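You operate a simulated robot arm through the tools that you are given. There is no shell and no other tool. Be economical: measure what you need, move in short steps, check, and stop when the job is done.

Carry out the task below with a simulated robot arm. There is one attempt and no reset: what you move stays moved.

Task
The wire comes out bowed. Tension, wind back, set the rollers, feed again.
Fine: roller knob and pull gauge at GOOD, straight wire to the yellow mark.

The check looks at the end state, three seconds after you hand in, the way a careful person would. Anything else that was tipped, shoved, dropped, spilled or broken makes it a failure.

Robot
A 7-joint arm with a fingered hand, fixed in place. Base frame: the origin is at the foot of the arm, x ahead of it, y to its left, z up. Lengths are in m, angles in rad, forces in N, time in s.
With the tool pointing down near the work surface it reaches from about 0.46 to 0.9 m from the base axis. Its first joint turns from -2.496 to 2.496 rad. Payload 3 kg.
The TCP is the grasp point between the finger pads, 0.026 m short of the fingertips. In the tool frame z runs along the fingers and y along their closing line. The gripper opens to 0.148 m. The gripper's body begins 0.073 m behind the TCP. The gripper is a hand of 3 fingers: y runs from the thumb to the fingers, the wrist lies at [0, 0, -0.229] in the tool frame, and closing takes about 1.5 s.
Orientation is that of the tool frame in the base frame, as [roll, pitch, yaw] about the fixed x, y, z axes, in that order (R = Rz(yaw) Ry(pitch) Rx(roll)). With the fingers straight down and closing along the base's y, the tool's x points along the base's -x, its y along +y and its z along -z.

Tools
- The arm moves only by the tool send_rows. Its argument "motion" is a list of rows, each a list of 2 entries, a list of its own where there are three numbers: the shift along the base's x, y, z in units of 25 mm (1.0 is 25 mm), then the turn, a rotation vector about the base's x, y, z in units of 4 degrees (1.0 is 4 degrees). In form: [[[dx, dy, dz], [wx, wy, wz]], ...]. A call has 1 to 10 rows; each row shifts and turns the commanded pose from where the row before left it. "fingers" is the gripper command, from -1 (shut) to 1 (fully open), values between in proportion, set as the call begins (left out, the last holds). A call with a number of a shift or a turn outside -1 to 1 is refused whole. Rows are played at 5 a second. More than 0.05 m and 0.15 rad between two rows, or a gripper value outside its range, and nothing of the call is played. A pose out of reach is approached as far as the arm can. The call stops where the force on the tool passes 40 N (or 10 N more than at its start, if that is more) or the arm is blocked; 0.2 s more then pass. Each finger travels about 0.153 m/s and halts on what it meets, pressing with about 28 N; the grip force reading is that of the motor and also rises with nothing between the fingers. The clock runs only during rows and for 0.2 s after the last one: add rows that do not move to give the fingers time. The reply holds the time, the measured pose of the TCP, the force on the tool along the base axes, the opening and the grip force, in the units named above and with some noise, with the torque about the TCP (base axes, N m) and any sound that the robot's microphone picked up.
- Cameras (640 x 400 px; columns grow to the right, rows downward): "scene" is fixed at [0.2196, -0.6516, 1.4362]; the picture's right is [0.67, -0.74, 0.00], its down [-0.32, -0.29, -0.90] and it looks along [0.67, 0.60, -0.43] (base axes); focal length 350 px, centre (320, 200). "wrist" rides on the gripper at [0.068, -0.039, -0.09] in the tool frame; the picture's right is [0.50, 0.87, 0.00], its down [-0.66, 0.38, -0.65] and it looks along [-0.57, 0.33, 0.76] (tool axes); focal length 222 px, centre (320, 200). There is no depth. A picture from a camera that has moved, and an enlarged one, comes with that camera's place and axes in the base frame and with its lens.
- get_image(camera): a new picture of that camera. It takes no simulated time.
- slide_trunk(by): slides the trunk up (or, below 0, down) by that many m; the arm rides with it, the base frame stays. It gives what a move gives, with no picture.
- move_fingers(finger1, finger2, thumb_bend): sets how far each is bent, from 0 (flat) to 1 (curled in); at 0.3 the hand is open as for a grip, at 0.7 the pads meet at the TCP. One left out holds its place. A second passes; each finger stops where it meets its share of the squeeze, and holds until it gets a number again. A gripper value or a shape takes the hand back. It gives what a move gives, with no picture; readings hold the bend of each and the force on the fingers (four entries, about 0 where the hand has none), thumb and palm.
- grasp_type(shape): the hand has 3 fingers and takes this shape, open, in about a second: jaw (thumb against the fingers, like two jaws); tri (thumb and two fingers); tip (a fingertip pinch); poke (one finger out to press); point (the index stretched); flat (the hand flat); cup (the hand cupped); fist (a fist). The gripper value then closes the fingers along that shape, each until it touches; the sizes above hold for jaw. It gives what a move gives, with no picture.
- close_up(camera, box): a new picture of the part [left, top, right, bottom] of that camera's present view, enlarged. It takes no simulated time.
- job_done(): hands the job in; it is judged then, once.

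Go step by step. Nothing tells you positions but the pictures and the camera data: compare them with the known pose of the tool, close in by small moves and look again before you grip or let go. The budget is 120 turns and 76 pictures, counting those below and the enlarged ones. Unless the task says otherwise, let go and move clear before handing in, and close with one line.

The tools are called as name(argument=value, ...) on one line, values as JSON. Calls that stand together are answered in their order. send_rows: Moves the arm, as the interface text tells. Its arguments: {"type":"object","properties":{"motion":{"type":"array","items":{"type":"array"}},"fingers":{"type":"number"}},"required":["motion"]} The other tools are called the same way: slide_trunk (by) slides the trunk up or down; grasp_type (shape) gives the hand a shape; move_fingers (finger1, finger2, thumb_bend) moves the fingers one by one; get_image (camera) takes a picture; close_up (camera, box) takes an enlarged picture of a part of a camera's view; job_done () hands the job in.

At the start:

```text
time: 0.0
tcp_pos: [0.7103, 0.2542, 1.1754]
tcp_rot: [3.141, 0.002, 3.141]
ft_force: [-0.8, -0.1, -0.1]
torque: [0.0, 0.0, -0.01]
opening: 0.1477
grasp_force: 0.0
shape: jaw
bend: [0.3, 0.3, 0.3]
finger forces: [0.1, 0.0, 0.0, 0.0, 0.0, 0.0]
trunk travel left (down, up): [-0.675, 0.215]
```

scene: 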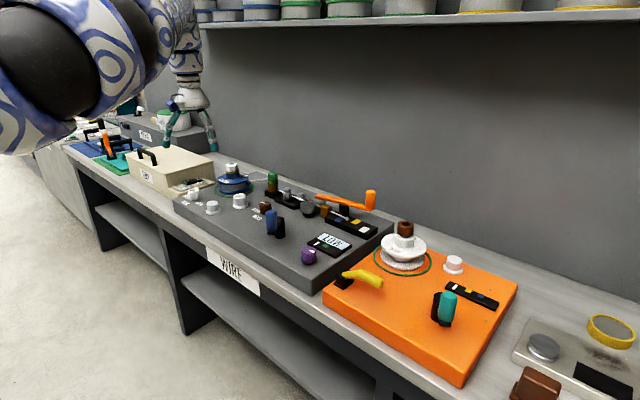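
wrist: 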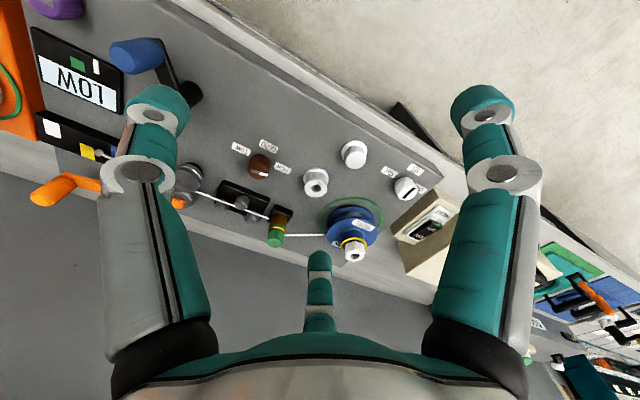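

I see a bench with a dark wire panel labelled WIRE (knobs, cranks, a display reading LOW) and other stations. I'll look closely at the panel first.

close_up(camera="scene", box=[170, 150, 400, 294])

close_up(camera="wrist", box=[20, 10, 220, 220])

close_up(camera="wrist", box=[160, 100, 460, 280])

```text
2.78 times, centred on (285, 222) of scene
camera zoom: at [0.2196, -0.6516, 1.4362], right [0.67, -0.74, 0.0], down [-0.32, -0.29, -0.9], along [0.67, 0.6, -0.43], focal length 972 px, centre (417, 139)
```

zoom: 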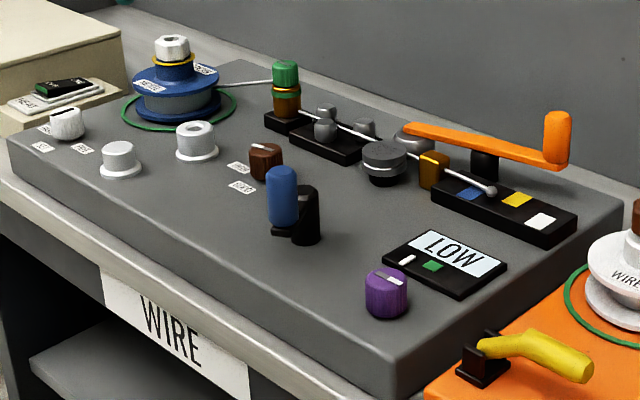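

```text
1.90 times, centred on (120, 115) of wrist
camera zoom: at [0.642, 0.2138, 1.2658], right [-0.5, 0.87, 0.0], down [0.66, 0.38, 0.65], along [0.57, 0.33, -0.76], focal length 423 px, centre (701, 362)
```

zoom: 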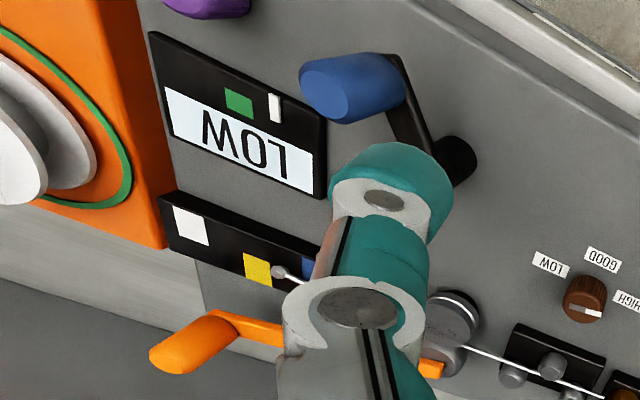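

```text
2.13 times, centred on (310, 190) of wrist
camera zoom: at [0.642, 0.2138, 1.2658], right [-0.5, 0.87, 0.0], down [0.66, 0.38, 0.65], along [0.57, 0.33, -0.76], focal length 474 px, centre (341, 221)
```

zoom: 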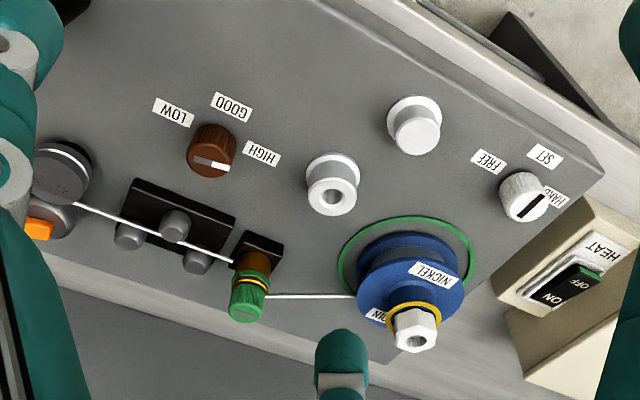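

The panel's controls sit at roughly x 0.8–1.1 and top height about 0.86. I'll zoom further to understand each control before touching anything.

close_up(camera="scene", box=[255, 165, 345, 221])

close_up(camera="scene", box=[300, 180, 390, 270])

close_up(camera="scene", box=[165, 155, 265, 218])

get_image(camera="wrist")

```text
7.11 times, centred on (300, 193) of scene
camera zoom: at [0.2196, -0.6516, 1.4362], right [0.67, -0.74, 0.0], down [-0.32, -0.29, -0.9], along [0.67, 0.6, -0.43], focal length 2488 px, centre (462, 250)
```

zoom: 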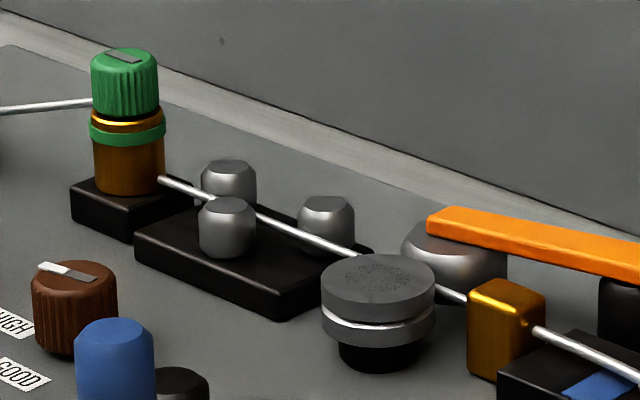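

```text
4.44 times, centred on (345, 225) of scene
camera zoom: at [0.2196, -0.6516, 1.4362], right [0.67, -0.74, 0.0], down [-0.32, -0.29, -0.9], along [0.67, 0.6, -0.43], focal length 1555 px, centre (209, 89)
```

zoom: 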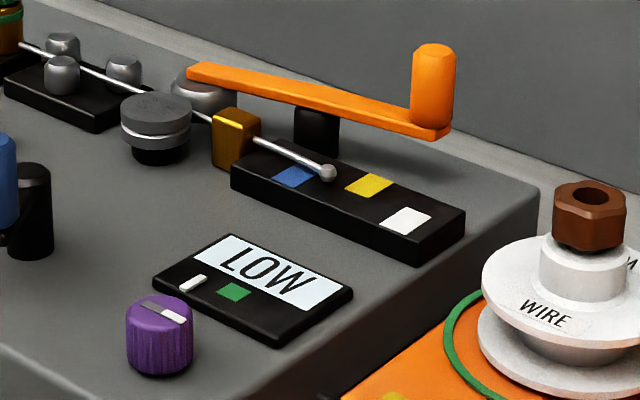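

```text
6.35 times, centred on (215, 186) of scene
camera zoom: at [0.2196, -0.6516, 1.4362], right [0.67, -0.74, 0.0], down [-0.32, -0.29, -0.9], along [0.67, 0.6, -0.43], focal length 2221 px, centre (987, 286)
```

zoom: 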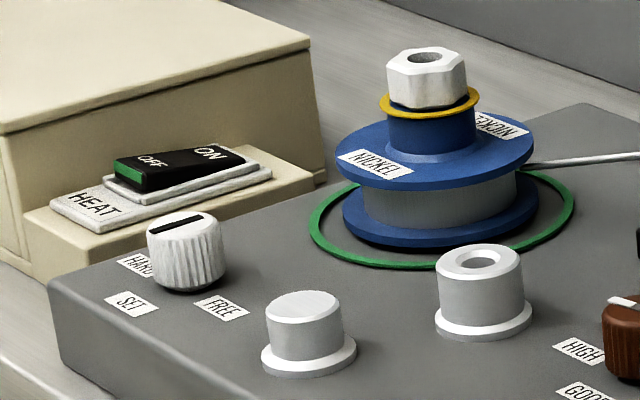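

```text
67 pictures are left
camera wrist: at [0.642, 0.2138, 1.2658], right [-0.5, 0.87, 0.0], down [0.66, 0.38, 0.65], along [0.57, 0.33, -0.76], focal length 222 px, centre (320, 200)
```

wrist: 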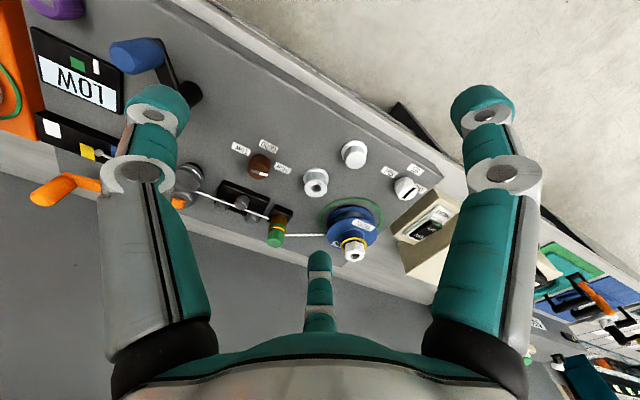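

The green knob sits at about (1.03, 0.33, 0.94) on the wire's tension post, which is far out. I'll move toward it in the air to test reach, keeping the tool down.

send_rows(motion=[[[1, 0.3, -0.5], [0, 0, 0]], [[1, 0.3, -0.5], [0, 0, 0]], [[1, 0.3, -0.5], [0, 0, 0]], [[1, 0.3, 0], [0, 0, 0]], [[1, 0.3, 0], [0, 0, 0]], [[1, 0.3, 0], [0, 0, 0]], [[1, 0.3, 0], [0, 0, 0]], [[1, 0.3, 0], [0, 0, 0]], [[1, 0.3, 0], [0, 0, 0]], [[1, 0.3, 0], [0, 0, 0]]])

get_image(camera="scene")

```text
time: 2.2
tcp_pos: [0.8126, 0.2805, 1.1363]
tcp_rot: [3.141, 0.0, -3.141]
ft_force: [0.1, -0.2, -0.1]
torque: [-0.01, 0.0, 0.01]
opening: 0.1479
grasp_force: 0.2
shape: jaw
bend: [0.3, 0.3, 0.3]
finger forces: [0.0, 0.1, 0.1, 0.0, 0.1, 0.0]
out of reach, approached as far as the arm can: row 5, 6, 7, 8, 9, 10
trunk travel left (down, up): [-0.675, 0.215]
```

```text
66 pictures are left
```

scene: 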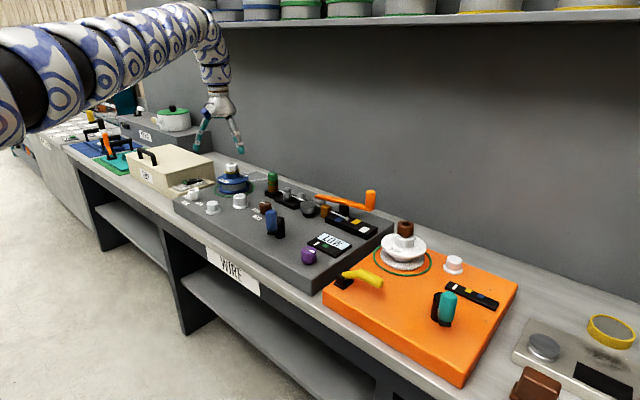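

Straight down runs out of reach around x 0.81, so I'll tilt the hand forward. I back off and tilt about base y.

send_rows(motion=[[[-0.5, 0, 0], [0, -1, 0]], [[-0.5, 0, 0], [0, -1, 0]], [[-0.5, 0, 0], [0, -1, 0]], [[0, 0, 0], [0, -1, 0]], [[0, 0, 0], [0, -1, 0]], [[0, 0, 0], [0, -1, 0]], [[0, 0, 0], [0, -1, 0]], [[0, 0, 0], [0, -1, 0]], [[0, 0, 0], [0, -1, 0]], [[0, 0, 0], [0, -1, 0]]])

send_rows(motion=[[[0, 0, -0.5], [0, -1, 0]], [[0, 0, -0.5], [0, -1, 0]], [[0, 0, -0.5], [0, -1, 0]], [[0, 0, -0.5], [0, -1, 0]], [[0, 0, -0.5], [0, -0.5, 1]], [[0, 0, 0], [0, 0, 1]], [[0, 0, 0], [0, 0, 1]], [[0, 0, 0], [0, 0, 1]], [[0, 0, 0], [0, 0, 0.3]]], fingers=-0.1)

get_image(camera="wrist")

get_image(camera="scene")

```text
time: 4.4
tcp_pos: [0.8209, 0.3208, 1.1316]
tcp_rot: [-3.139, 0.699, 3.142]
ft_force: [-0.2, 0.0, -0.6]
torque: [0.01, -0.02, -0.04]
opening: 0.1481
grasp_force: 0.1
shape: jaw
bend: [0.3, 0.3, 0.3]
finger forces: [0.1, 0.1, 0.0, 0.0, 0.0, 0.1]
out of reach, approached as far as the arm can: row 6, 7, 8, 9, 10
trunk travel left (down, up): [-0.675, 0.215]
```

```text
time: 6.4
tcp_pos: [0.8399, 0.3424, 1.0531]
tcp_rot: [-3.137, 1.012, -2.837]
ft_force: [-0.8, -0.1, 0.1]
torque: [-0.01, 0.0, 0.04]
opening: 0.0668
grasp_force: 0.0
shape: jaw
bend: [0.39, 0.39, 0.7]
finger forces: [0.0, 0.1, 0.1, 0.1, 0.0, 0.0]
out of reach, approached as far as the arm can: row 1, 5, 6, 7, 8
trunk travel left (down, up): [-0.675, 0.215]
```

```text
65 pictures are left
camera wrist: at [0.745, 0.2703, 1.0442], right [-0.51, 0.75, -0.43], down [-0.31, 0.3, 0.9], along [0.8, 0.59, 0.08], focal length 222 px, centre (320, 200)
```

wrist: 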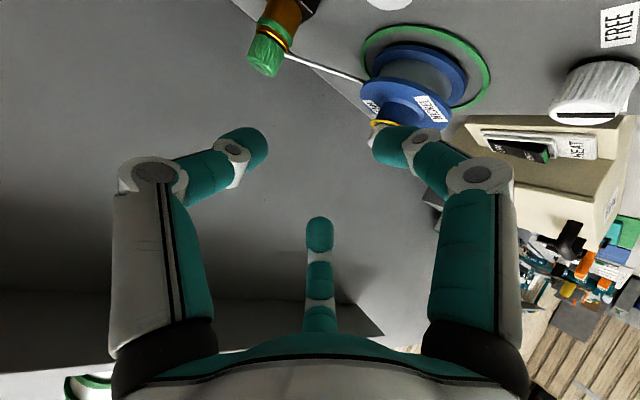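

```text
64 pictures are left
```

scene: 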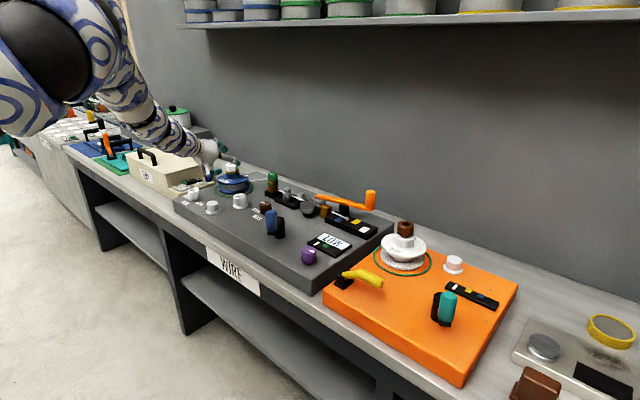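

The limit here seems to be the arm's posture (shoulder high, wrist bent up), so I'll lower the trunk to let the forearm lie level. First I raise and retract the hand for clearance.

send_rows(motion=[[[-1, 0, 1], [0, 0, 0]], [[-1, 0, 1], [0, 0, 0]], [[-1, 0, 1], [0, 0, 0]], [[-1, 0, 1], [0, 0, 0]], [[-1, 0, 1], [0, 0, 0]], [[-1, 0, 1], [0, 0, 0]], [[-1, 0, 1], [0, 0, 0]], [[-1, 0, 1], [0, 0, 0]], [[0, 0, 1], [0, 0, 0]], [[0, 0, 1], [0, 0, 0]]])

slide_trunk(by=-0.25)

get_image(camera="scene")

```text
time: 8.6
tcp_pos: [0.7651, 0.4867, 1.2282]
tcp_rot: [-3.136, 1.009, -2.837]
ft_force: [-0.5, -0.1, -0.8]
torque: [0.0, -0.03, 0.02]
opening: 0.0667
grasp_force: 0.0
shape: jaw
bend: [0.39, 0.39, 0.7]
finger forces: [0.1, 0.0, 0.0, 0.0, 0.1, 0.0]
out of reach, approached as far as the arm can: row 1, 2, 3, 4, 5, 6, 7, 8, 10
trunk travel left (down, up): [-0.675, 0.215]
```

```text
time: 11.2
tcp_pos: [0.7646, 0.4869, 0.9782]
tcp_rot: [-3.136, 1.011, -2.838]
ft_force: [-0.1, 0.8, -0.6]
torque: [0.03, -0.01, 0.0]
opening: 0.067
grasp_force: 0.1
shape: jaw
bend: [0.39, 0.39, 0.7]
finger forces: [0.0, 0.0, 0.0, 0.0, 0.0, 0.1]
trunk travel left (down, up): [-0.425, 0.465]
```

```text
63 pictures are left
```

scene: 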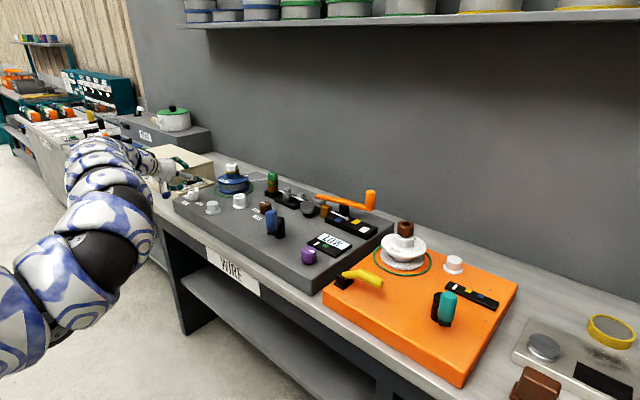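

The arm drifted left when out of reach; I'll bring it back to a comfortable pose in front of the panel and see if commands track.

send_rows(motion=[[[-0.5, -0.5, 1], [0, 0, 0]], [[-0.5, -0.5, 1], [0, 0, 0]], [[-0.5, -0.5, 1], [0, 0, 0]], [[-0.5, -0.5, 1], [0, 0, 0]]])

```text
time: 12.2
tcp_pos: [0.7549, 0.4905, 1.0802]
tcp_rot: [-3.136, 1.008, -2.839]
ft_force: [-0.1, -0.3, 0.7]
torque: [-0.02, 0.03, 0.0]
opening: 0.0671
grasp_force: 0.1
shape: jaw
bend: [0.39, 0.39, 0.7]
finger forces: [0.0, 0.0, 0.1, 0.0, 0.0, 0.1]
out of reach, approached as far as the arm can: row 1, 2, 3, 4
trunk travel left (down, up): [-0.425, 0.465]
```

It looks like with this tilt there is a minimum radius (~0.9), so I'd been asking for too close. I'll try moving outward instead.

send_rows(motion=[[[0.6, -0.5, 0], [0, 0, 0]], [[0.6, -0.5, 0], [0, 0, 0]], [[0.6, -0.5, 0], [0, 0, 0]], [[0.6, -0.5, 0], [0, 0, 0]], [[0.6, -0.5, 0], [0, 0, 0]], [[0.6, -0.5, 0], [0, 0, 0]]])

get_image(camera="scene")

```text
time: 13.6
tcp_pos: [0.8453, 0.4155, 1.081]
tcp_rot: [-3.138, 1.01, -2.839]
ft_force: [0.0, 0.5, 0.6]
torque: [0.01, 0.0, -0.03]
opening: 0.0668
grasp_force: 0.1
shape: jaw
bend: [0.39, 0.39, 0.7]
finger forces: [0.0, 0.0, 0.1, 0.0, 0.1, 0.1]
trunk travel left (down, up): [-0.425, 0.465]
```

```text
62 pictures are left
```

scene: 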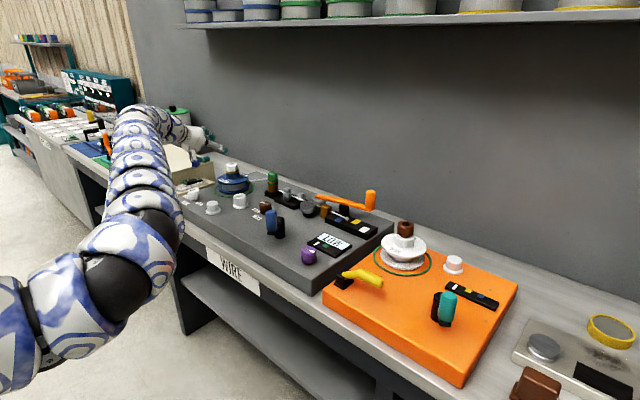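

It tracks well now. I'll continue outward above the green knob at z 1.05.

send_rows(motion=[[[0.9, -0.6, 0], [0, 0, 0]], [[0.9, -0.6, 0], [0, 0, 0]], [[0.9, -0.6, 0], [0, 0, 0]], [[0.9, -0.6, -0.2], [0, 0, 0]], [[0.9, -0.6, -0.5], [0, 0, 0]], [[0.9, -0.6, -0.5], [0, 0, 0]]])

close_up(camera="scene", box=[190, 100, 390, 225])

get_image(camera="wrist")

```text
time: 15.0
tcp_pos: [0.9788, 0.3241, 1.0503]
tcp_rot: [-3.14, 1.013, -2.839]
ft_force: [-0.6, -0.1, 0.3]
torque: [-0.02, -0.03, 0.0]
opening: 0.0669
grasp_force: 0.0
shape: jaw
bend: [0.39, 0.39, 0.7]
finger forces: [0.0, 0.0, 0.0, 0.0, 0.0, 0.0]
trunk travel left (down, up): [-0.425, 0.465]
```

```text
3.20 times, centred on (290, 162) of scene
camera zoom: at [0.2196, -0.6516, 1.4362], right [0.67, -0.74, 0.0], down [-0.32, -0.29, -0.9], along [0.67, 0.6, -0.43], focal length 1120 px, centre (416, 320)
```

zoom: 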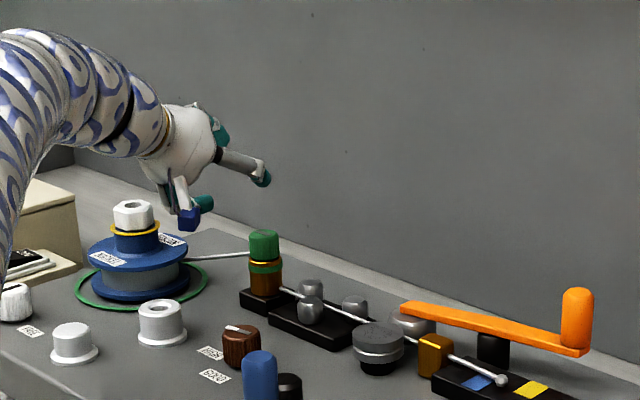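

```text
60 pictures are left
camera wrist: at [0.8822, 0.2528, 1.0407], right [-0.51, 0.75, -0.43], down [-0.31, 0.3, 0.9], along [0.8, 0.59, 0.08], focal length 222 px, centre (320, 200)
```

wrist: 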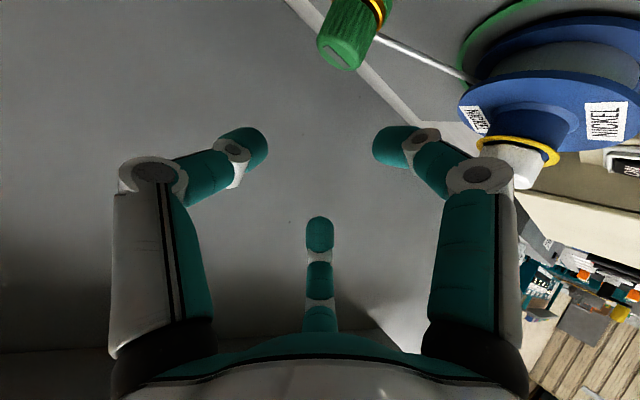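

The jaw's two fingers are spread, which suits a small knob poorly with this tilt. I'll try the "tip" pinch shape here in free air and look at it.

grasp_type(shape="tip")

send_rows(motion=[[[0, 0, 0], [0, 0, 0]], [[0, 0, 0], [0, 0, 0]], [[0, 0, 0], [0, 0, 0]], [[0, 0, 0], [0, 0, 0]], [[0, 0, 0], [0, 0, 0]]], fingers=0.0)

get_image(camera="wrist")

close_up(camera="scene", box=[210, 110, 290, 160])

```text
time: 15.9
tcp_pos: [0.9778, 0.3233, 1.0502]
tcp_rot: [-3.138, 1.012, -2.838]
ft_force: [-0.2, 0.3, -0.5]
torque: [-0.02, -0.03, 0.01]
opening: 0.1479
grasp_force: 0.0
shape: tip
bend: [0.3, 0.3, 0.3]
finger forces: [0.1, 0.0, 0.0, 0.0, 0.1, 0.0]
trunk travel left (down, up): [-0.425, 0.465]
```

```text
time: 17.1
tcp_pos: [0.9782, 0.3228, 1.0496]
tcp_rot: [-3.141, 1.012, -2.838]
ft_force: [-0.3, 0.4, -0.3]
torque: [0.03, -0.01, 0.01]
opening: 0.0746
grasp_force: 0.0
shape: tip
bend: [0.36, 0.36, 0.7]
finger forces: [0.1, 0.0, 0.0, 0.0, 0.0, 0.0]
trunk travel left (down, up): [-0.425, 0.465]
```

```text
59 pictures are left
camera wrist: at [0.8819, 0.2526, 1.0406], right [-0.51, 0.75, -0.43], down [-0.31, 0.3, 0.9], along [0.8, 0.59, 0.08], focal length 222 px, centre (320, 200)
```

wrist: 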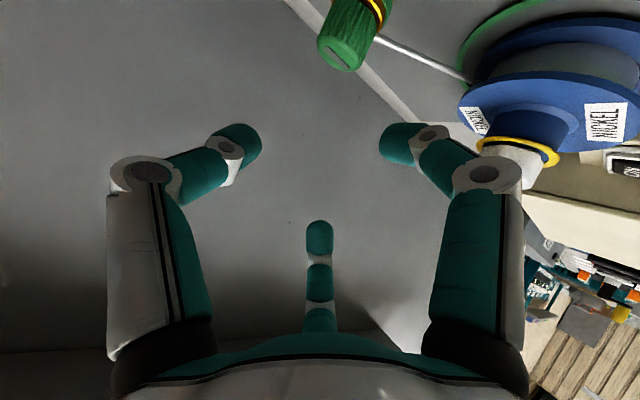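

```text
8.00 times, centred on (250, 135) of scene
camera zoom: at [0.2196, -0.6516, 1.4362], right [0.67, -0.74, 0.0], down [-0.32, -0.29, -0.9], along [0.67, 0.6, -0.43], focal length 2799 px, centre (880, 720)
```

zoom: 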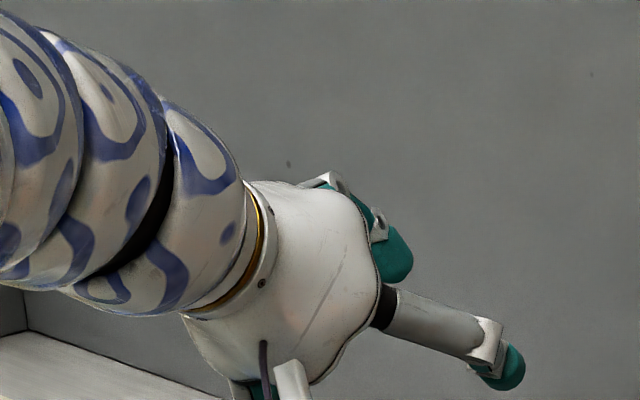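

All shapes keep the three-fold finger layout, which is ideal from above. I'll test how upright the hand can be above the green knob by reducing the tilt while moving out.

send_rows(motion=[[[0.35, 0, 0.2], [-0.28, 0.92, 0]], [[0.35, 0, 0.2], [-0.28, 0.92, 0]], [[0.35, 0, 0.2], [-0.28, 0.92, 0]], [[0.35, 0, 0.2], [-0.28, 0.92, 0]], [[0.35, 0, 0], [-0.28, 0.92, 0]], [[0.35, 0, 0], [-0.28, 0.92, 0]]])

get_image(camera="scene")

```text
time: 18.5
tcp_pos: [1.0013, 0.303, 1.0829]
tcp_rot: [-3.139, 0.742, -2.841]
ft_force: [-0.2, 0.1, -0.6]
torque: [0.04, -0.02, -0.02]
opening: 0.0743
grasp_force: 0.0
shape: tip
bend: [0.36, 0.36, 0.7]
finger forces: [0.0, 0.0, 0.1, 0.0, 0.1, 0.0]
out of reach, approached as far as the arm can: row 4, 5, 6
trunk travel left (down, up): [-0.425, 0.465]
```

```text
57 pictures are left
```

scene: 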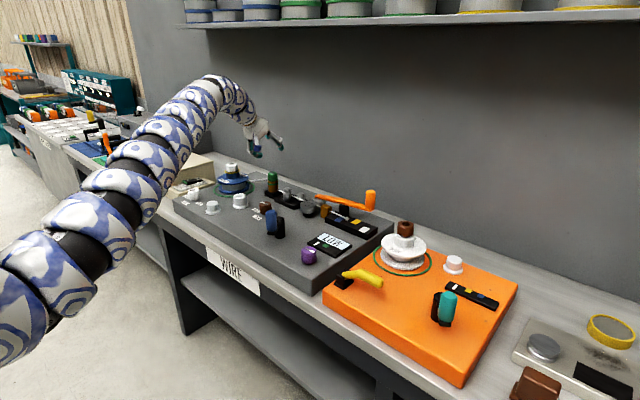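

The wrist tops out near 0.9 m radius, so the front-row controls are the natural ones to try first. The purple knob sits right beside the pull gauge; I'll go upright over it and test with a small turn while watching the gauge.

send_rows(motion=[[[-0.7, -0.8, 0.3], [-0.28, 0.92, 0]], [[-0.7, -0.8, 0.3], [-0.28, 0.92, 0]], [[-0.7, -0.8, 0], [-0.28, 0.92, 0]], [[-0.8, -0.8, 0], [-0.28, 0.92, 0]], [[-0.8, -0.8, 0], [-0.28, 0.92, 0]], [[-0.8, -0.8, 0], [-0.28, 0.92, 0]], [[-0.8, -0.8, 0], [-0.28, 0.92, 0]], [[-0.8, -0.8, 0], [-0.28, 0.92, 0]], [[-0.8, -0.8, 0], [-0.28, 0.92, 0]], [[-0.8, -0.8, 0], [-0.28, 0.92, 0]]], fingers=0)

send_rows(motion=[[[0, -1, 0], [0, 0, -0.87]], [[0, -1, 0], [0, 0, -0.87]], [[0, -1, 0], [0, 0, -0.87]], [[0, -1, 0], [0, 0, -0.87]], [[0, -1, 0], [0, 0, -0.87]], [[0, -1, 0], [-0.17, 0.57, 0]], [[0, -1, 0], [0, 0, 0]]])

get_image(camera="wrist")

```text
time: 20.7
tcp_pos: [0.8178, 0.107, 1.0874]
tcp_rot: [3.138, 0.074, -2.842]
ft_force: [0.1, -0.4, -0.3]
torque: [0.01, 0.0, 0.0]
opening: 0.0741
grasp_force: 0.1
shape: tip
bend: [0.36, 0.36, 0.7]
finger forces: [0.0, 0.0, 0.0, 0.0, 0.0, 0.0]
out of reach, approached as far as the arm can: row 10
trunk travel left (down, up): [-0.425, 0.465]
```

```text
time: 22.3
tcp_pos: [0.8296, -0.0655, 1.0561]
tcp_rot: [-3.135, 0.034, 3.139]
ft_force: [-0.9, 0.9, -0.1]
torque: [-0.01, -0.01, 0.0]
opening: 0.0738
grasp_force: 0.0
shape: tip
bend: [0.36, 0.36, 0.7]
finger forces: [0.1, 0.0, 0.1, 0.1, 0.0, 0.0]
out of reach, approached as far as the arm can: row 1, 2, 3, 4, 5, 6
trunk travel left (down, up): [-0.425, 0.465]
```

```text
56 pictures are left
camera wrist: at [0.7579, -0.1041, 1.1438], right [-0.5, 0.87, -0.02], down [0.63, 0.38, 0.67], along [0.59, 0.32, -0.74], focal length 222 px, centre (320, 200)
```

wrist: 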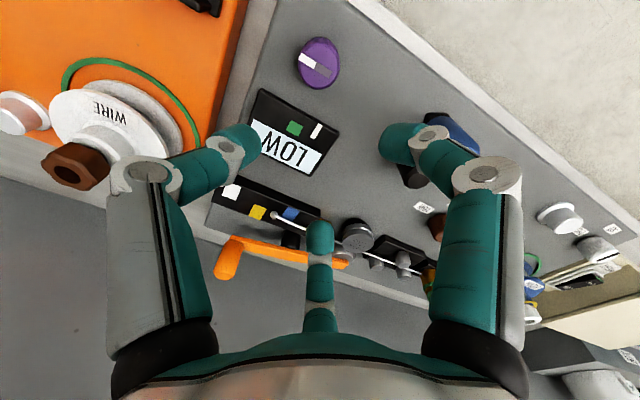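

The purple knob is at about (0.803, -0.087, 0.89). I'll centre above it and lower in stages.

send_rows(motion=[[[-0.5, -0.43, -0.5], [0, 0.25, 0]], [[-0.5, -0.43, -0.5], [0, 0.25, 0]], [[0, 0, -1], [0, 0, 0]], [[0, 0, -1], [0, 0, 0]]])

get_image(camera="wrist")

close_up(camera="scene", box=[250, 170, 400, 270])

```text
time: 23.3
tcp_pos: [0.8135, -0.0816, 0.9992]
tcp_rot: [-3.131, -0.005, 3.138]
ft_force: [0.1, -0.1, 0.4]
torque: [-0.04, 0.0, -0.01]
opening: 0.074
grasp_force: 0.0
shape: tip
bend: [0.36, 0.36, 0.7]
finger forces: [0.0, 0.0, 0.0, 0.1, 0.0, 0.1]
out of reach, approached as far as the arm can: row 2, 4
trunk travel left (down, up): [-0.425, 0.465]
```

```text
55 pictures are left
camera wrist: at [0.7453, -0.1207, 1.0902], right [-0.5, 0.87, -0.01], down [0.66, 0.38, 0.65], along [0.56, 0.32, -0.76], focal length 222 px, centre (320, 200)
```

wrist: 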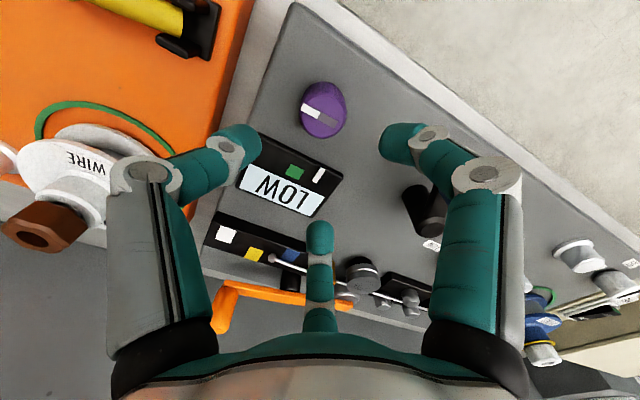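

```text
4.00 times, centred on (325, 220) of scene
camera zoom: at [0.2196, -0.6516, 1.4362], right [0.67, -0.74, 0.0], down [-0.32, -0.29, -0.9], along [0.67, 0.6, -0.43], focal length 1399 px, centre (300, 120)
```

zoom: 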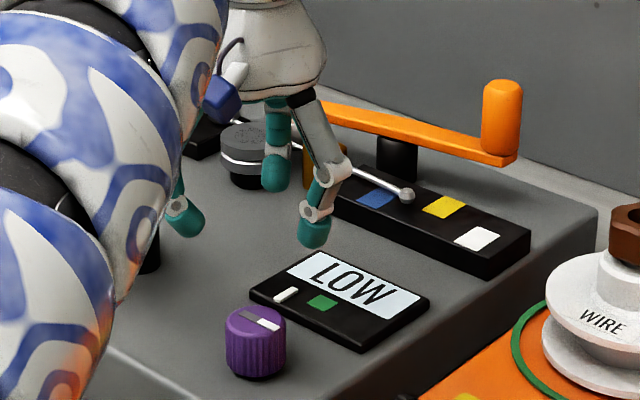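

The purple knob is directly below. I narrow the fingers slightly to clear the display and go down.

send_rows(motion=[[[-0.3, -0.15, -0.9], [0, 0, 0]], [[0, 0, -0.9], [0, 0, 0]], [[0, 0, -0.9], [0, 0, 0]], [[0, 0, -0.9], [0, 0, 0]]], fingers=-0.2)

get_image(camera="wrist")

close_up(camera="scene", box=[270, 200, 390, 280])

```text
time: 24.3
tcp_pos: [0.8126, -0.0823, 0.9988]
tcp_rot: [-3.132, -0.003, 3.138]
ft_force: [0.2, -0.1, 0.4]
torque: [-0.02, -0.01, -0.02]
opening: 0.0597
grasp_force: 0.0
shape: tip
bend: [0.77, 0.77, 0.7]
finger forces: [0.0, 0.0, 0.1, 0.0, 0.1, 0.1]
out of reach, approached as far as the arm can: row 1, 2, 3, 4
trunk travel left (down, up): [-0.425, 0.465]
```

```text
53 pictures are left
camera wrist: at [0.7457, -0.1205, 1.0901], right [-0.5, 0.87, -0.01], down [0.66, 0.38, 0.65], along [0.56, 0.32, -0.76], focal length 222 px, centre (320, 200)
```

wrist: 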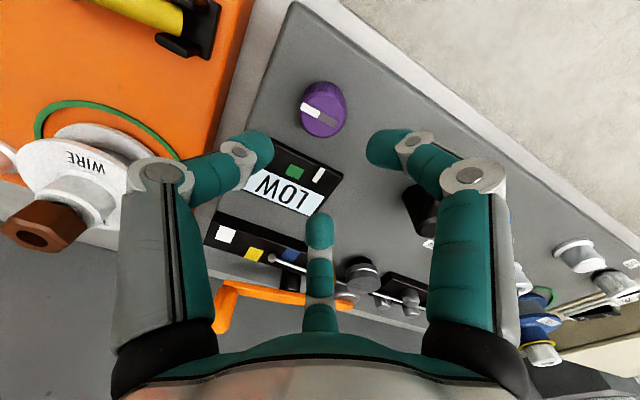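

```text
5.00 times, centred on (330, 240) of scene
camera zoom: at [0.2196, -0.6516, 1.4362], right [0.67, -0.74, 0.0], down [-0.32, -0.29, -0.9], along [0.67, 0.6, -0.43], focal length 1749 px, centre (270, 0)
```

zoom: 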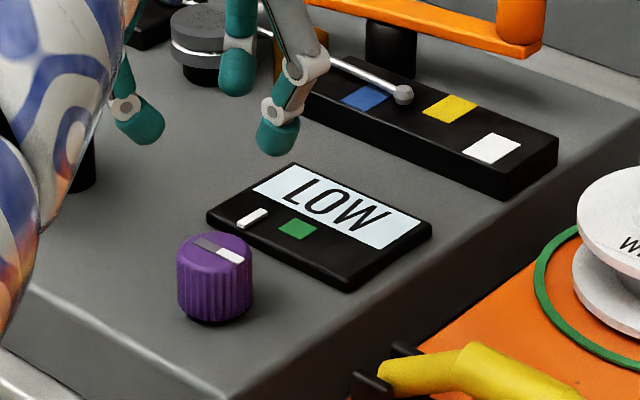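

The low trunk limits upright work, so I'll raise the trunk back for the upright tasks and descend from there.

slide_trunk(by=0.25)

send_rows(motion=[[[-0.15, -0.06, -1], [0, 0, 0]], [[-0.15, -0.06, -1], [0, 0, 0]], [[0, 0, -1], [0, 0, 0]], [[0, 0, -1], [0, 0, 0]], [[0, 0, -1], [0, 0, 0]], [[0, 0, -1], [0, 0, 0]], [[0, 0, -1], [0, 0, 0]], [[0, 0, -1], [0, 0, 0]], [[0, 0, -1], [0, 0, 0]], [[0, 0, -1], [0, 0, 0]]], fingers=-0.1)

get_image(camera="scene")

```text
time: 26.9
tcp_pos: [0.8129, -0.082, 1.2489]
tcp_rot: [-3.132, -0.004, 3.137]
ft_force: [-0.4, 0.4, 0.2]
torque: [0.0, -0.03, -0.02]
opening: 0.0595
grasp_force: 0.1
shape: tip
bend: [0.77, 0.77, 0.7]
finger forces: [0.1, 0.0, 0.1, 0.1, 0.1, 0.0]
trunk travel left (down, up): [-0.675, 0.215]
```

```text
time: 29.1
tcp_pos: [0.818, -0.0749, 1.2215]
tcp_rot: [-3.13, -0.008, 3.132]
ft_force: [-0.5, 0.3, -0.2]
torque: [-0.02, 0.03, 0.03]
opening: 0.0664
grasp_force: 0.0
shape: tip
bend: [0.39, 0.39, 0.7]
finger forces: [0.1, 0.0, 0.0, 0.0, 0.0, 0.0]
out of reach, approached as far as the arm can: row 1, 2, 3, 4, 5, 6, 7, 8, 9, 10
trunk travel left (down, up): [-0.675, 0.215]
```

```text
51 pictures are left
```

scene: 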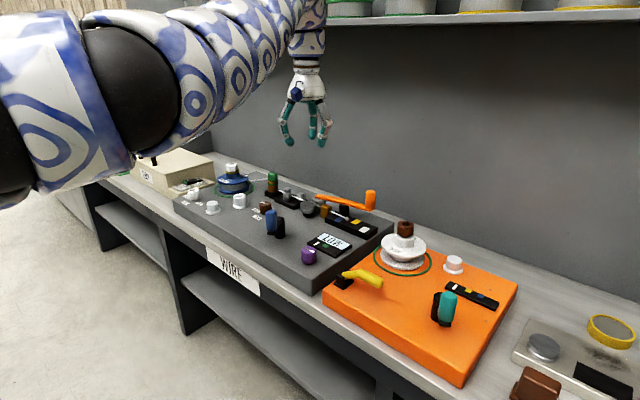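

It's stuck in an awkward posture near a joint limit. I'll retract toward the base first to refold the elbow, then descend.

send_rows(motion=[[[-1, 0, 0], [0, 0, 0]], [[-1, 0, 0], [0, 0, 0]], [[-1, 0, 0], [0, 0, 0]], [[-1, 0, 0], [0, 0, 0]], [[-1, 0, 0], [0, 0, 0]], [[-1, 0, 0], [0, 0, 0]]])

get_image(camera="scene")

```text
time: 30.5
tcp_pos: [0.8178, -0.0753, 1.2224]
tcp_rot: [-3.13, -0.007, 3.132]
ft_force: [-0.4, 0.2, 0.0]
torque: [0.0, -0.03, -0.03]
opening: 0.0661
grasp_force: 0.1
shape: tip
bend: [0.39, 0.39, 0.7]
finger forces: [0.1, 0.0, 0.0, 0.0, 0.1, 0.1]
out of reach, approached as far as the arm can: row 1, 2, 3, 4, 5, 6
trunk travel left (down, up): [-0.675, 0.215]
```

```text
50 pictures are left
```

scene: 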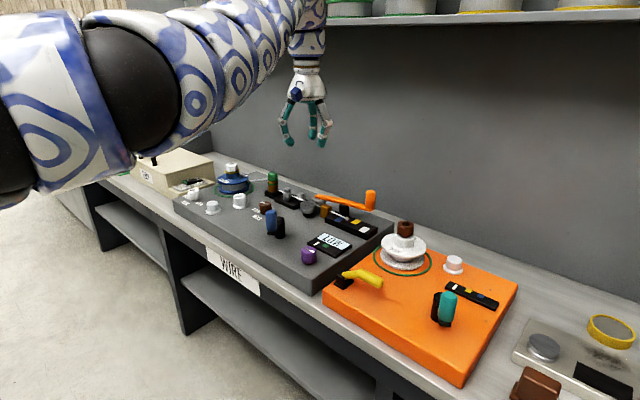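

I'll probe which directions are free: tilt changes, then small shifts.

send_rows(motion=[[[0, 0, 0], [0, -1, 0]], [[0, 0, 0], [0, -1, 0]], [[0, 0, 0], [0, -1, 0]]])

send_rows(motion=[[[-1, 0, 0], [0, 0, 0]], [[-1, 0, 0], [0, 0, 0]]])

send_rows(motion=[[[0, 0, 1], [0, 0, 0]], [[0, 0, 1], [0, 0, 0]]])

send_rows(motion=[[[0, 1, 0], [0, 0, 0]], [[0, 1, 0], [0, 0, 0]]])

send_rows(motion=[[[-0.5, 0, 0], [0, 1, 0]], [[-0.5, 0, 0], [0, 1, 0]], [[-0.5, 0, 0], [0, 1, 0]]])

```text
time: 31.3
tcp_pos: [0.8179, -0.0749, 1.2222]
tcp_rot: [-3.129, -0.008, 3.135]
ft_force: [-0.4, 0.0, 0.8]
torque: [0.02, 0.01, -0.01]
opening: 0.0665
grasp_force: 0.1
shape: tip
bend: [0.39, 0.39, 0.7]
finger forces: [0.0, 0.0, 0.1, 0.0, 0.1, 0.1]
out of reach, approached as far as the arm can: row 1, 2, 3
trunk travel left (down, up): [-0.675, 0.215]
```

```text
time: 31.9
tcp_pos: [0.8187, -0.0741, 1.2228]
tcp_rot: [-3.129, -0.007, 3.132]
ft_force: [0.0, -0.5, 0.9]
torque: [0.03, -0.02, -0.02]
opening: 0.0664
grasp_force: 0.0
shape: tip
bend: [0.39, 0.39, 0.7]
finger forces: [0.1, 0.1, 0.1, 0.0, 0.0, 0.0]
out of reach, approached as far as the arm can: row 1, 2
trunk travel left (down, up): [-0.675, 0.215]
```

```text
time: 32.5
tcp_pos: [0.8172, -0.0745, 1.2731]
tcp_rot: [-3.129, -0.007, 3.133]
ft_force: [0.4, 0.3, 0.4]
torque: [-0.01, 0.04, 0.04]
opening: 0.0663
grasp_force: 0.1
shape: tip
bend: [0.39, 0.39, 0.7]
finger forces: [0.0, 0.1, 0.1, 0.0, 0.0, 0.0]
trunk travel left (down, up): [-0.675, 0.215]
```

```text
time: 33.1
tcp_pos: [0.8151, -0.0223, 1.2714]
tcp_rot: [-3.131, -0.006, 3.132]
ft_force: [0.0, 0.6, 0.3]
torque: [-0.02, 0.02, 0.03]
opening: 0.0664
grasp_force: 0.0
shape: tip
bend: [0.39, 0.39, 0.7]
finger forces: [0.1, 0.0, 0.0, 0.0, 0.1, 0.0]
trunk travel left (down, up): [-0.675, 0.215]
```

```text
time: 33.9
tcp_pos: [0.7893, -0.0199, 1.2413]
tcp_rot: [-3.133, -0.216, 3.134]
ft_force: [0.0, 0.1, -0.2]
torque: [0.03, 0.04, -0.03]
opening: 0.0663
grasp_force: 0.1
shape: tip
bend: [0.39, 0.39, 0.7]
finger forces: [0.1, 0.0, 0.0, 0.0, 0.0, 0.0]
out of reach, approached as far as the arm can: row 2, 3
trunk travel left (down, up): [-0.675, 0.215]
```

Up is free. I'll go up and back, return the tilt to upright, then try retracting at height.

send_rows(motion=[[[0, 0, 1], [0, -1, 0]], [[0, 0, 1], [0, -1, 0]], [[0, 0, 1], [0, -1, 0]], [[-0.5, 0, 1], [0, 0, 0]], [[-1, 0, 1], [0, 0, 0]], [[-1, 0, 0], [0, 0, 0]], [[-1, 0, 0], [0, 0, 0]], [[-1, 0, 0], [0, 0, 0]]])

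send_rows(motion=[[[-1, 0, 0], [0, 0, 0]], [[-1, 0, 0], [0, 0, 0]], [[0, 0, -1], [0, 0, 0]], [[0, 0, -1], [0, 0, 0]]])

get_image(camera="scene")

```text
time: 35.7
tcp_pos: [0.7884, -0.0124, 1.283]
tcp_rot: [-3.135, -0.005, 3.133]
ft_force: [-0.3, 0.7, 0.5]
torque: [0.02, -0.01, 0.01]
opening: 0.0664
grasp_force: 0.0
shape: tip
bend: [0.39, 0.39, 0.7]
finger forces: [0.0, 0.0, 0.0, 0.0, 0.0, 0.1]
out of reach, approached as far as the arm can: row 1, 2, 3, 4, 5, 6, 7, 8
trunk travel left (down, up): [-0.675, 0.215]
```

```text
time: 36.7
tcp_pos: [0.7931, -0.0245, 1.2742]
tcp_rot: [-3.131, -0.008, 3.134]
ft_force: [0.2, 0.2, -0.3]
torque: [0.02, 0.0, 0.01]
opening: 0.0662
grasp_force: 0.1
shape: tip
bend: [0.39, 0.39, 0.7]
finger forces: [0.1, 0.0, 0.0, 0.0, 0.1, 0.0]
out of reach, approached as far as the arm can: row 1, 2, 3, 4
trunk travel left (down, up): [-0.675, 0.215]
```

```text
49 pictures are left
```

scene: 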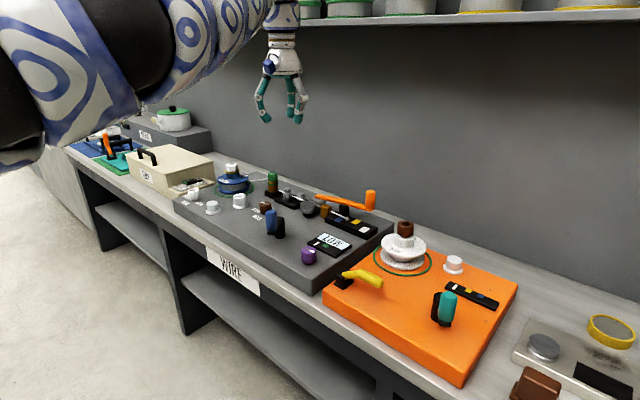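

I'll test whether a yaw change frees the joint limit.

send_rows(motion=[[[0, 0, 0], [0, 0, 1]], [[0, 0, 0], [0, 0, 1]], [[0, 0, 0], [0, 0, 1]], [[0, 0, 0], [0, 0, 1]], [[0, 0, 0], [0, 0, 1]]])

send_rows(motion=[[[-1, 0, 0], [0, 0, 0]], [[-1, 0, 0], [0, 0, 0]], [[0, 0, -1], [0, 0, 0]], [[0, 0, -1], [0, 0, 0]]])

send_rows(motion=[[[0, 0, 0], [0, 0, -1]], [[0, 0, 0], [0, 0, -1]], [[0, 0, 0], [0, 0, -1]], [[0, 0, 0], [0, 0, -1]], [[0, 0, 0], [0, 0, -1]], [[0, 0, 0], [0, 0, -1]], [[0, 0, 0], [0, 0, -1]], [[0, 0, 0], [0, 0, -1]], [[0, 0, 0], [0, 0, -1]], [[0, 0, 0], [0, 0, -1]]])

send_rows(motion=[[[-1, 0, 0], [0, 0, 0]], [[-1, 0, 0], [0, 0, 0]], [[0, 0, -1], [0, 0, 0]], [[0, 0, -1], [0, 0, 0]]])

```text
time: 37.9
tcp_pos: [0.801, -0.016, 1.2772]
tcp_rot: [-3.133, -0.008, -2.798]
ft_force: [-0.1, -0.3, 0.2]
torque: [0.01, 0.01, 0.0]
opening: 0.0661
grasp_force: 0.0
shape: tip
bend: [0.39, 0.39, 0.7]
finger forces: [0.0, 0.1, 0.0, 0.1, 0.1, 0.1]
out of reach, approached as far as the arm can: row 3
trunk travel left (down, up): [-0.675, 0.215]
```

```text
time: 38.9
tcp_pos: [0.7928, -0.0259, 1.2766]
tcp_rot: [-3.135, -0.011, -2.804]
ft_force: [0.2, 0.1, -0.1]
torque: [-0.02, 0.01, -0.02]
opening: 0.0661
grasp_force: 0.1
shape: tip
bend: [0.39, 0.39, 0.7]
finger forces: [0.1, 0.0, 0.0, 0.0, 0.0, 0.0]
out of reach, approached as far as the arm can: row 1, 2, 3, 4
trunk travel left (down, up): [-0.675, 0.215]
```

```text
time: 41.1
tcp_pos: [0.7916, -0.0213, 1.2748]
tcp_rot: [-3.132, -0.006, 2.785]
ft_force: [-0.1, -0.1, 0.5]
torque: [0.02, -0.01, 0.01]
opening: 0.0661
grasp_force: 0.1
shape: tip
bend: [0.39, 0.39, 0.7]
finger forces: [0.1, 0.1, 0.0, 0.0, 0.1, 0.0]
trunk travel left (down, up): [-0.675, 0.215]
```

```text
time: 42.1
tcp_pos: [0.7883, -0.0155, 1.2743]
tcp_rot: [-3.131, -0.01, 2.78]
ft_force: [-0.2, 0.1, -0.6]
torque: [0.01, 0.0, 0.02]
opening: 0.0662
grasp_force: 0.1
shape: tip
bend: [0.39, 0.39, 0.7]
finger forces: [0.0, 0.0, 0.0, 0.1, 0.0, 0.1]
out of reach, approached as far as the arm can: row 1, 2, 3, 4
trunk travel left (down, up): [-0.675, 0.215]
```

Yaw isn't the limit. I'll go back sideways toward the start pose (y 0.25), where the arm was comfortable.

send_rows(motion=[[[0, 1, 0], [0, 0, 1]], [[0, 1, 0], [0, 0, 1]], [[0, 1, 0], [0, 0, 1]], [[0, 1, 0], [0, 0, 1]], [[0, 1, 0], [0, 0, 1]], [[0, 1, 0], [0, 0, 0]], [[0, 1, 0], [0, 0, 0]], [[0, 1, 0], [0, 0, 0]], [[0, 1, 0], [0, 0, 0]], [[0, 1, 0], [0, 0, 0]]])

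send_rows(motion=[[[-1, 0, 0], [0, 0, 0]], [[-1, 0, 0], [0, 0, 0]], [[0, 0, -1], [0, 0, 0]], [[0, 0, -1], [0, 0, 0]]])

get_image(camera="scene")

```text
time: 44.3
tcp_pos: [0.7878, 0.2385, 1.275]
tcp_rot: [-3.131, -0.006, 3.133]
ft_force: [-0.1, 0.2, -0.4]
torque: [-0.01, 0.01, 0.01]
opening: 0.0663
grasp_force: 0.0
shape: tip
bend: [0.39, 0.39, 0.7]
finger forces: [0.1, 0.1, 0.0, 0.1, 0.0, 0.1]
trunk travel left (down, up): [-0.675, 0.215]
```

```text
time: 45.3
tcp_pos: [0.737, 0.2353, 1.2247]
tcp_rot: [-3.131, -0.009, 3.133]
ft_force: [0.9, -0.9, -0.7]
torque: [-0.02, 0.02, -0.03]
opening: 0.0662
grasp_force: 0.2
shape: tip
bend: [0.39, 0.39, 0.7]
finger forces: [0.0, 0.0, 0.0, 0.1, 0.0, 0.0]
trunk travel left (down, up): [-0.675, 0.215]
```

```text
48 pictures are left
```

scene: 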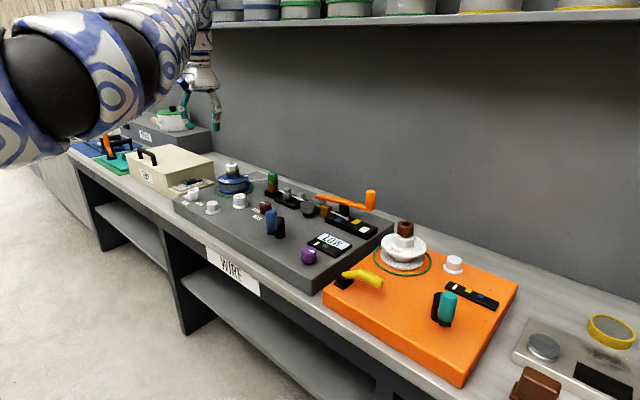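

It's free again. I'll descend close in (x ~0.62), then travel right at small radius before reaching out to purple.

send_rows(motion=[[[-1, 0, 0], [0, 0, 0]], [[-1, 0, 0], [0, 0, 0]], [[-1, 0, 0], [0, 0, 0]], [[-1, 0, 0], [0, 0, 0]], [[-0.5, 0, -1], [0, 0, 0]], [[0, 0, -1], [0, 0, 0]], [[0, 0, -1], [0, 0, 0]], [[0, 0, -1], [0, 0, 0]]])

send_rows(motion=[[[0, -1, 0], [0, 0, 0]], [[0, -1, 0], [0, 0, 0]], [[0, -1, 0], [0, 0, 0]], [[0, -1, 0], [0, 0, 0]], [[0, -1, 0], [0, 0, 0]], [[0, -1, 0], [0, 0, 0]], [[0, -1, 0], [0, 0, 0]], [[0, -1, 0], [0, 0, 0]], [[0, -1, 0], [0, 0, 0]], [[0, -1, 0], [0, 0, 0]]])

send_rows(motion=[[[0, -1, 0], [0, 0, 0]], [[0, -1, 0], [0, 0, 0]], [[0, -0.8, 0], [0, 0, 0]], [[1, 0, 0], [0, 0, 0]], [[1, 0, 0], [0, 0, 0]], [[1, 0, 0], [0, 0, 0]], [[1, 0, 0], [0, 0, 0]], [[1, 0, 0], [0, 0, 0]], [[1, 0, 0], [0, 0, 0]]])

get_image(camera="wrist")

```text
time: 47.1
tcp_pos: [0.6901, 0.232, 1.2012]
tcp_rot: [-3.13, -0.012, 3.128]
ft_force: [-0.7, -0.3, -0.3]
torque: [0.0, -0.02, 0.0]
opening: 0.0663
grasp_force: 0.0
shape: tip
bend: [0.39, 0.39, 0.7]
finger forces: [0.0, 0.1, 0.0, 0.0, 0.1, 0.0]
out of reach, approached as far as the arm can: row 3, 4, 5, 6, 7, 8
trunk travel left (down, up): [-0.675, 0.215]
```

```text
time: 49.3
tcp_pos: [0.6999, 0.2249, 1.2125]
tcp_rot: [-3.132, -0.006, 3.134]
ft_force: [0.2, 0.3, -0.1]
torque: [0.0, -0.04, -0.02]
opening: 0.0667
grasp_force: 0.1
shape: tip
bend: [0.39, 0.39, 0.7]
finger forces: [0.0, 0.1, 0.1, 0.0, 0.1, 0.1]
out of reach, approached as far as the arm can: row 1, 2, 3, 4, 5, 6, 7, 8, 9, 10
trunk travel left (down, up): [-0.675, 0.215]
```

```text
time: 51.3
tcp_pos: [0.8474, 0.198, 1.223]
tcp_rot: [-3.132, -0.007, 3.132]
ft_force: [-0.2, 0.0, 0.3]
torque: [-0.06, -0.03, 0.0]
opening: 0.0663
grasp_force: 0.2
shape: tip
bend: [0.39, 0.39, 0.7]
finger forces: [0.0, 0.0, 0.1, 0.1, 0.1, 0.1]
out of reach, approached as far as the arm can: row 1, 2, 3, 9
trunk travel left (down, up): [-0.675, 0.215]
```

```text
47 pictures are left
camera wrist: at [0.7796, 0.16, 1.3143], right [-0.49, 0.87, -0.01], down [0.66, 0.38, 0.64], along [0.56, 0.31, -0.76], focal length 222 px, centre (320, 200)
```

wrist: 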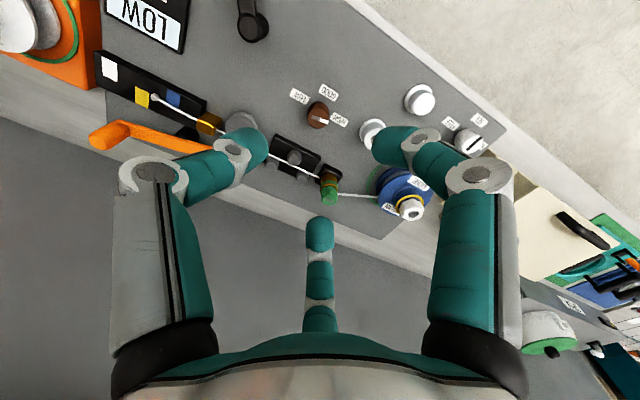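

Inward and down were blocked but outward is free. From this extended pose I'll test descending, then sideways.

send_rows(motion=[[[-0.5, 0, -0.5], [0, 0, 0]], [[0, 0, -1], [0, 0, 0]], [[0, 0, -1], [0, 0, 0]]])

send_rows(motion=[[[0, 1, 0], [0, 0, 0]], [[0, 1, 0], [0, 0, 0]], [[0, 1, 0], [0, 0, 0]], [[0, 1, 0], [0, 0, 0]], [[-0.5, 1, 0.5], [0, 0, 0]], [[-0.5, 1, 0.5], [0, 0, 0]], [[-0.5, 1, 0.5], [0, 0, 0]], [[-0.5, 1, 0.5], [0, 0, 0]]])

send_rows(motion=[[[-1, 0, 0], [0, 0, 0]], [[-1, 0, 0], [0, 0, 0]], [[-1, 0, 0], [0, 0, 0]], [[0, 0, -1], [0, 0, 0]], [[0, 0, -1], [0, 0, 0]]])

get_image(camera="scene")

```text
time: 52.1
tcp_pos: [0.833, 0.1964, 1.1597]
tcp_rot: [-3.13, -0.007, 3.133]
ft_force: [0.3, -0.1, -0.1]
torque: [-0.05, -0.02, 0.03]
opening: 0.0665
grasp_force: 0.0
shape: tip
bend: [0.39, 0.39, 0.7]
finger forces: [0.0, 0.1, 0.1, 0.0, 0.0, 0.0]
trunk travel left (down, up): [-0.675, 0.215]
```

```text
time: 53.9
tcp_pos: [0.7703, 0.3306, 1.2037]
tcp_rot: [-3.133, -0.006, 3.134]
ft_force: [0.5, 0.1, -0.5]
torque: [0.01, 0.01, 0.0]
opening: 0.0666
grasp_force: 0.1
shape: tip
bend: [0.39, 0.39, 0.7]
finger forces: [0.0, 0.0, 0.0, 0.1, 0.1, 0.1]
out of reach, approached as far as the arm can: row 3, 4, 5, 7, 8
trunk travel left (down, up): [-0.675, 0.215]
```

```text
time: 55.1
tcp_pos: [0.6928, 0.331, 1.1563]
tcp_rot: [-3.132, -0.007, 3.134]
ft_force: [0.6, 0.9, 0.4]
torque: [-0.03, -0.06, 0.01]
opening: 0.0666
grasp_force: 0.0
shape: tip
bend: [0.39, 0.39, 0.7]
finger forces: [0.1, 0.0, 0.0, 0.1, 0.0, 0.0]
trunk travel left (down, up): [-0.675, 0.215]
```

```text
46 pictures are left
```

scene: 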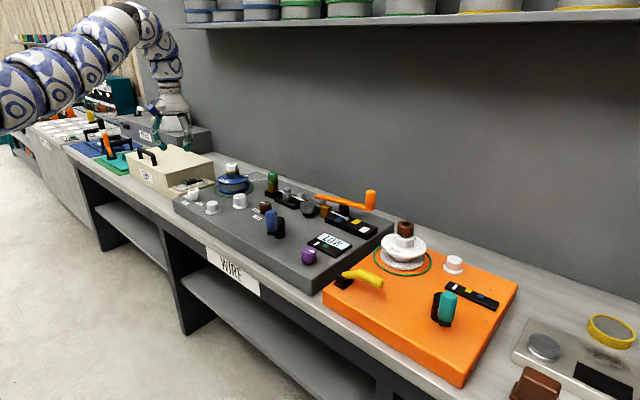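

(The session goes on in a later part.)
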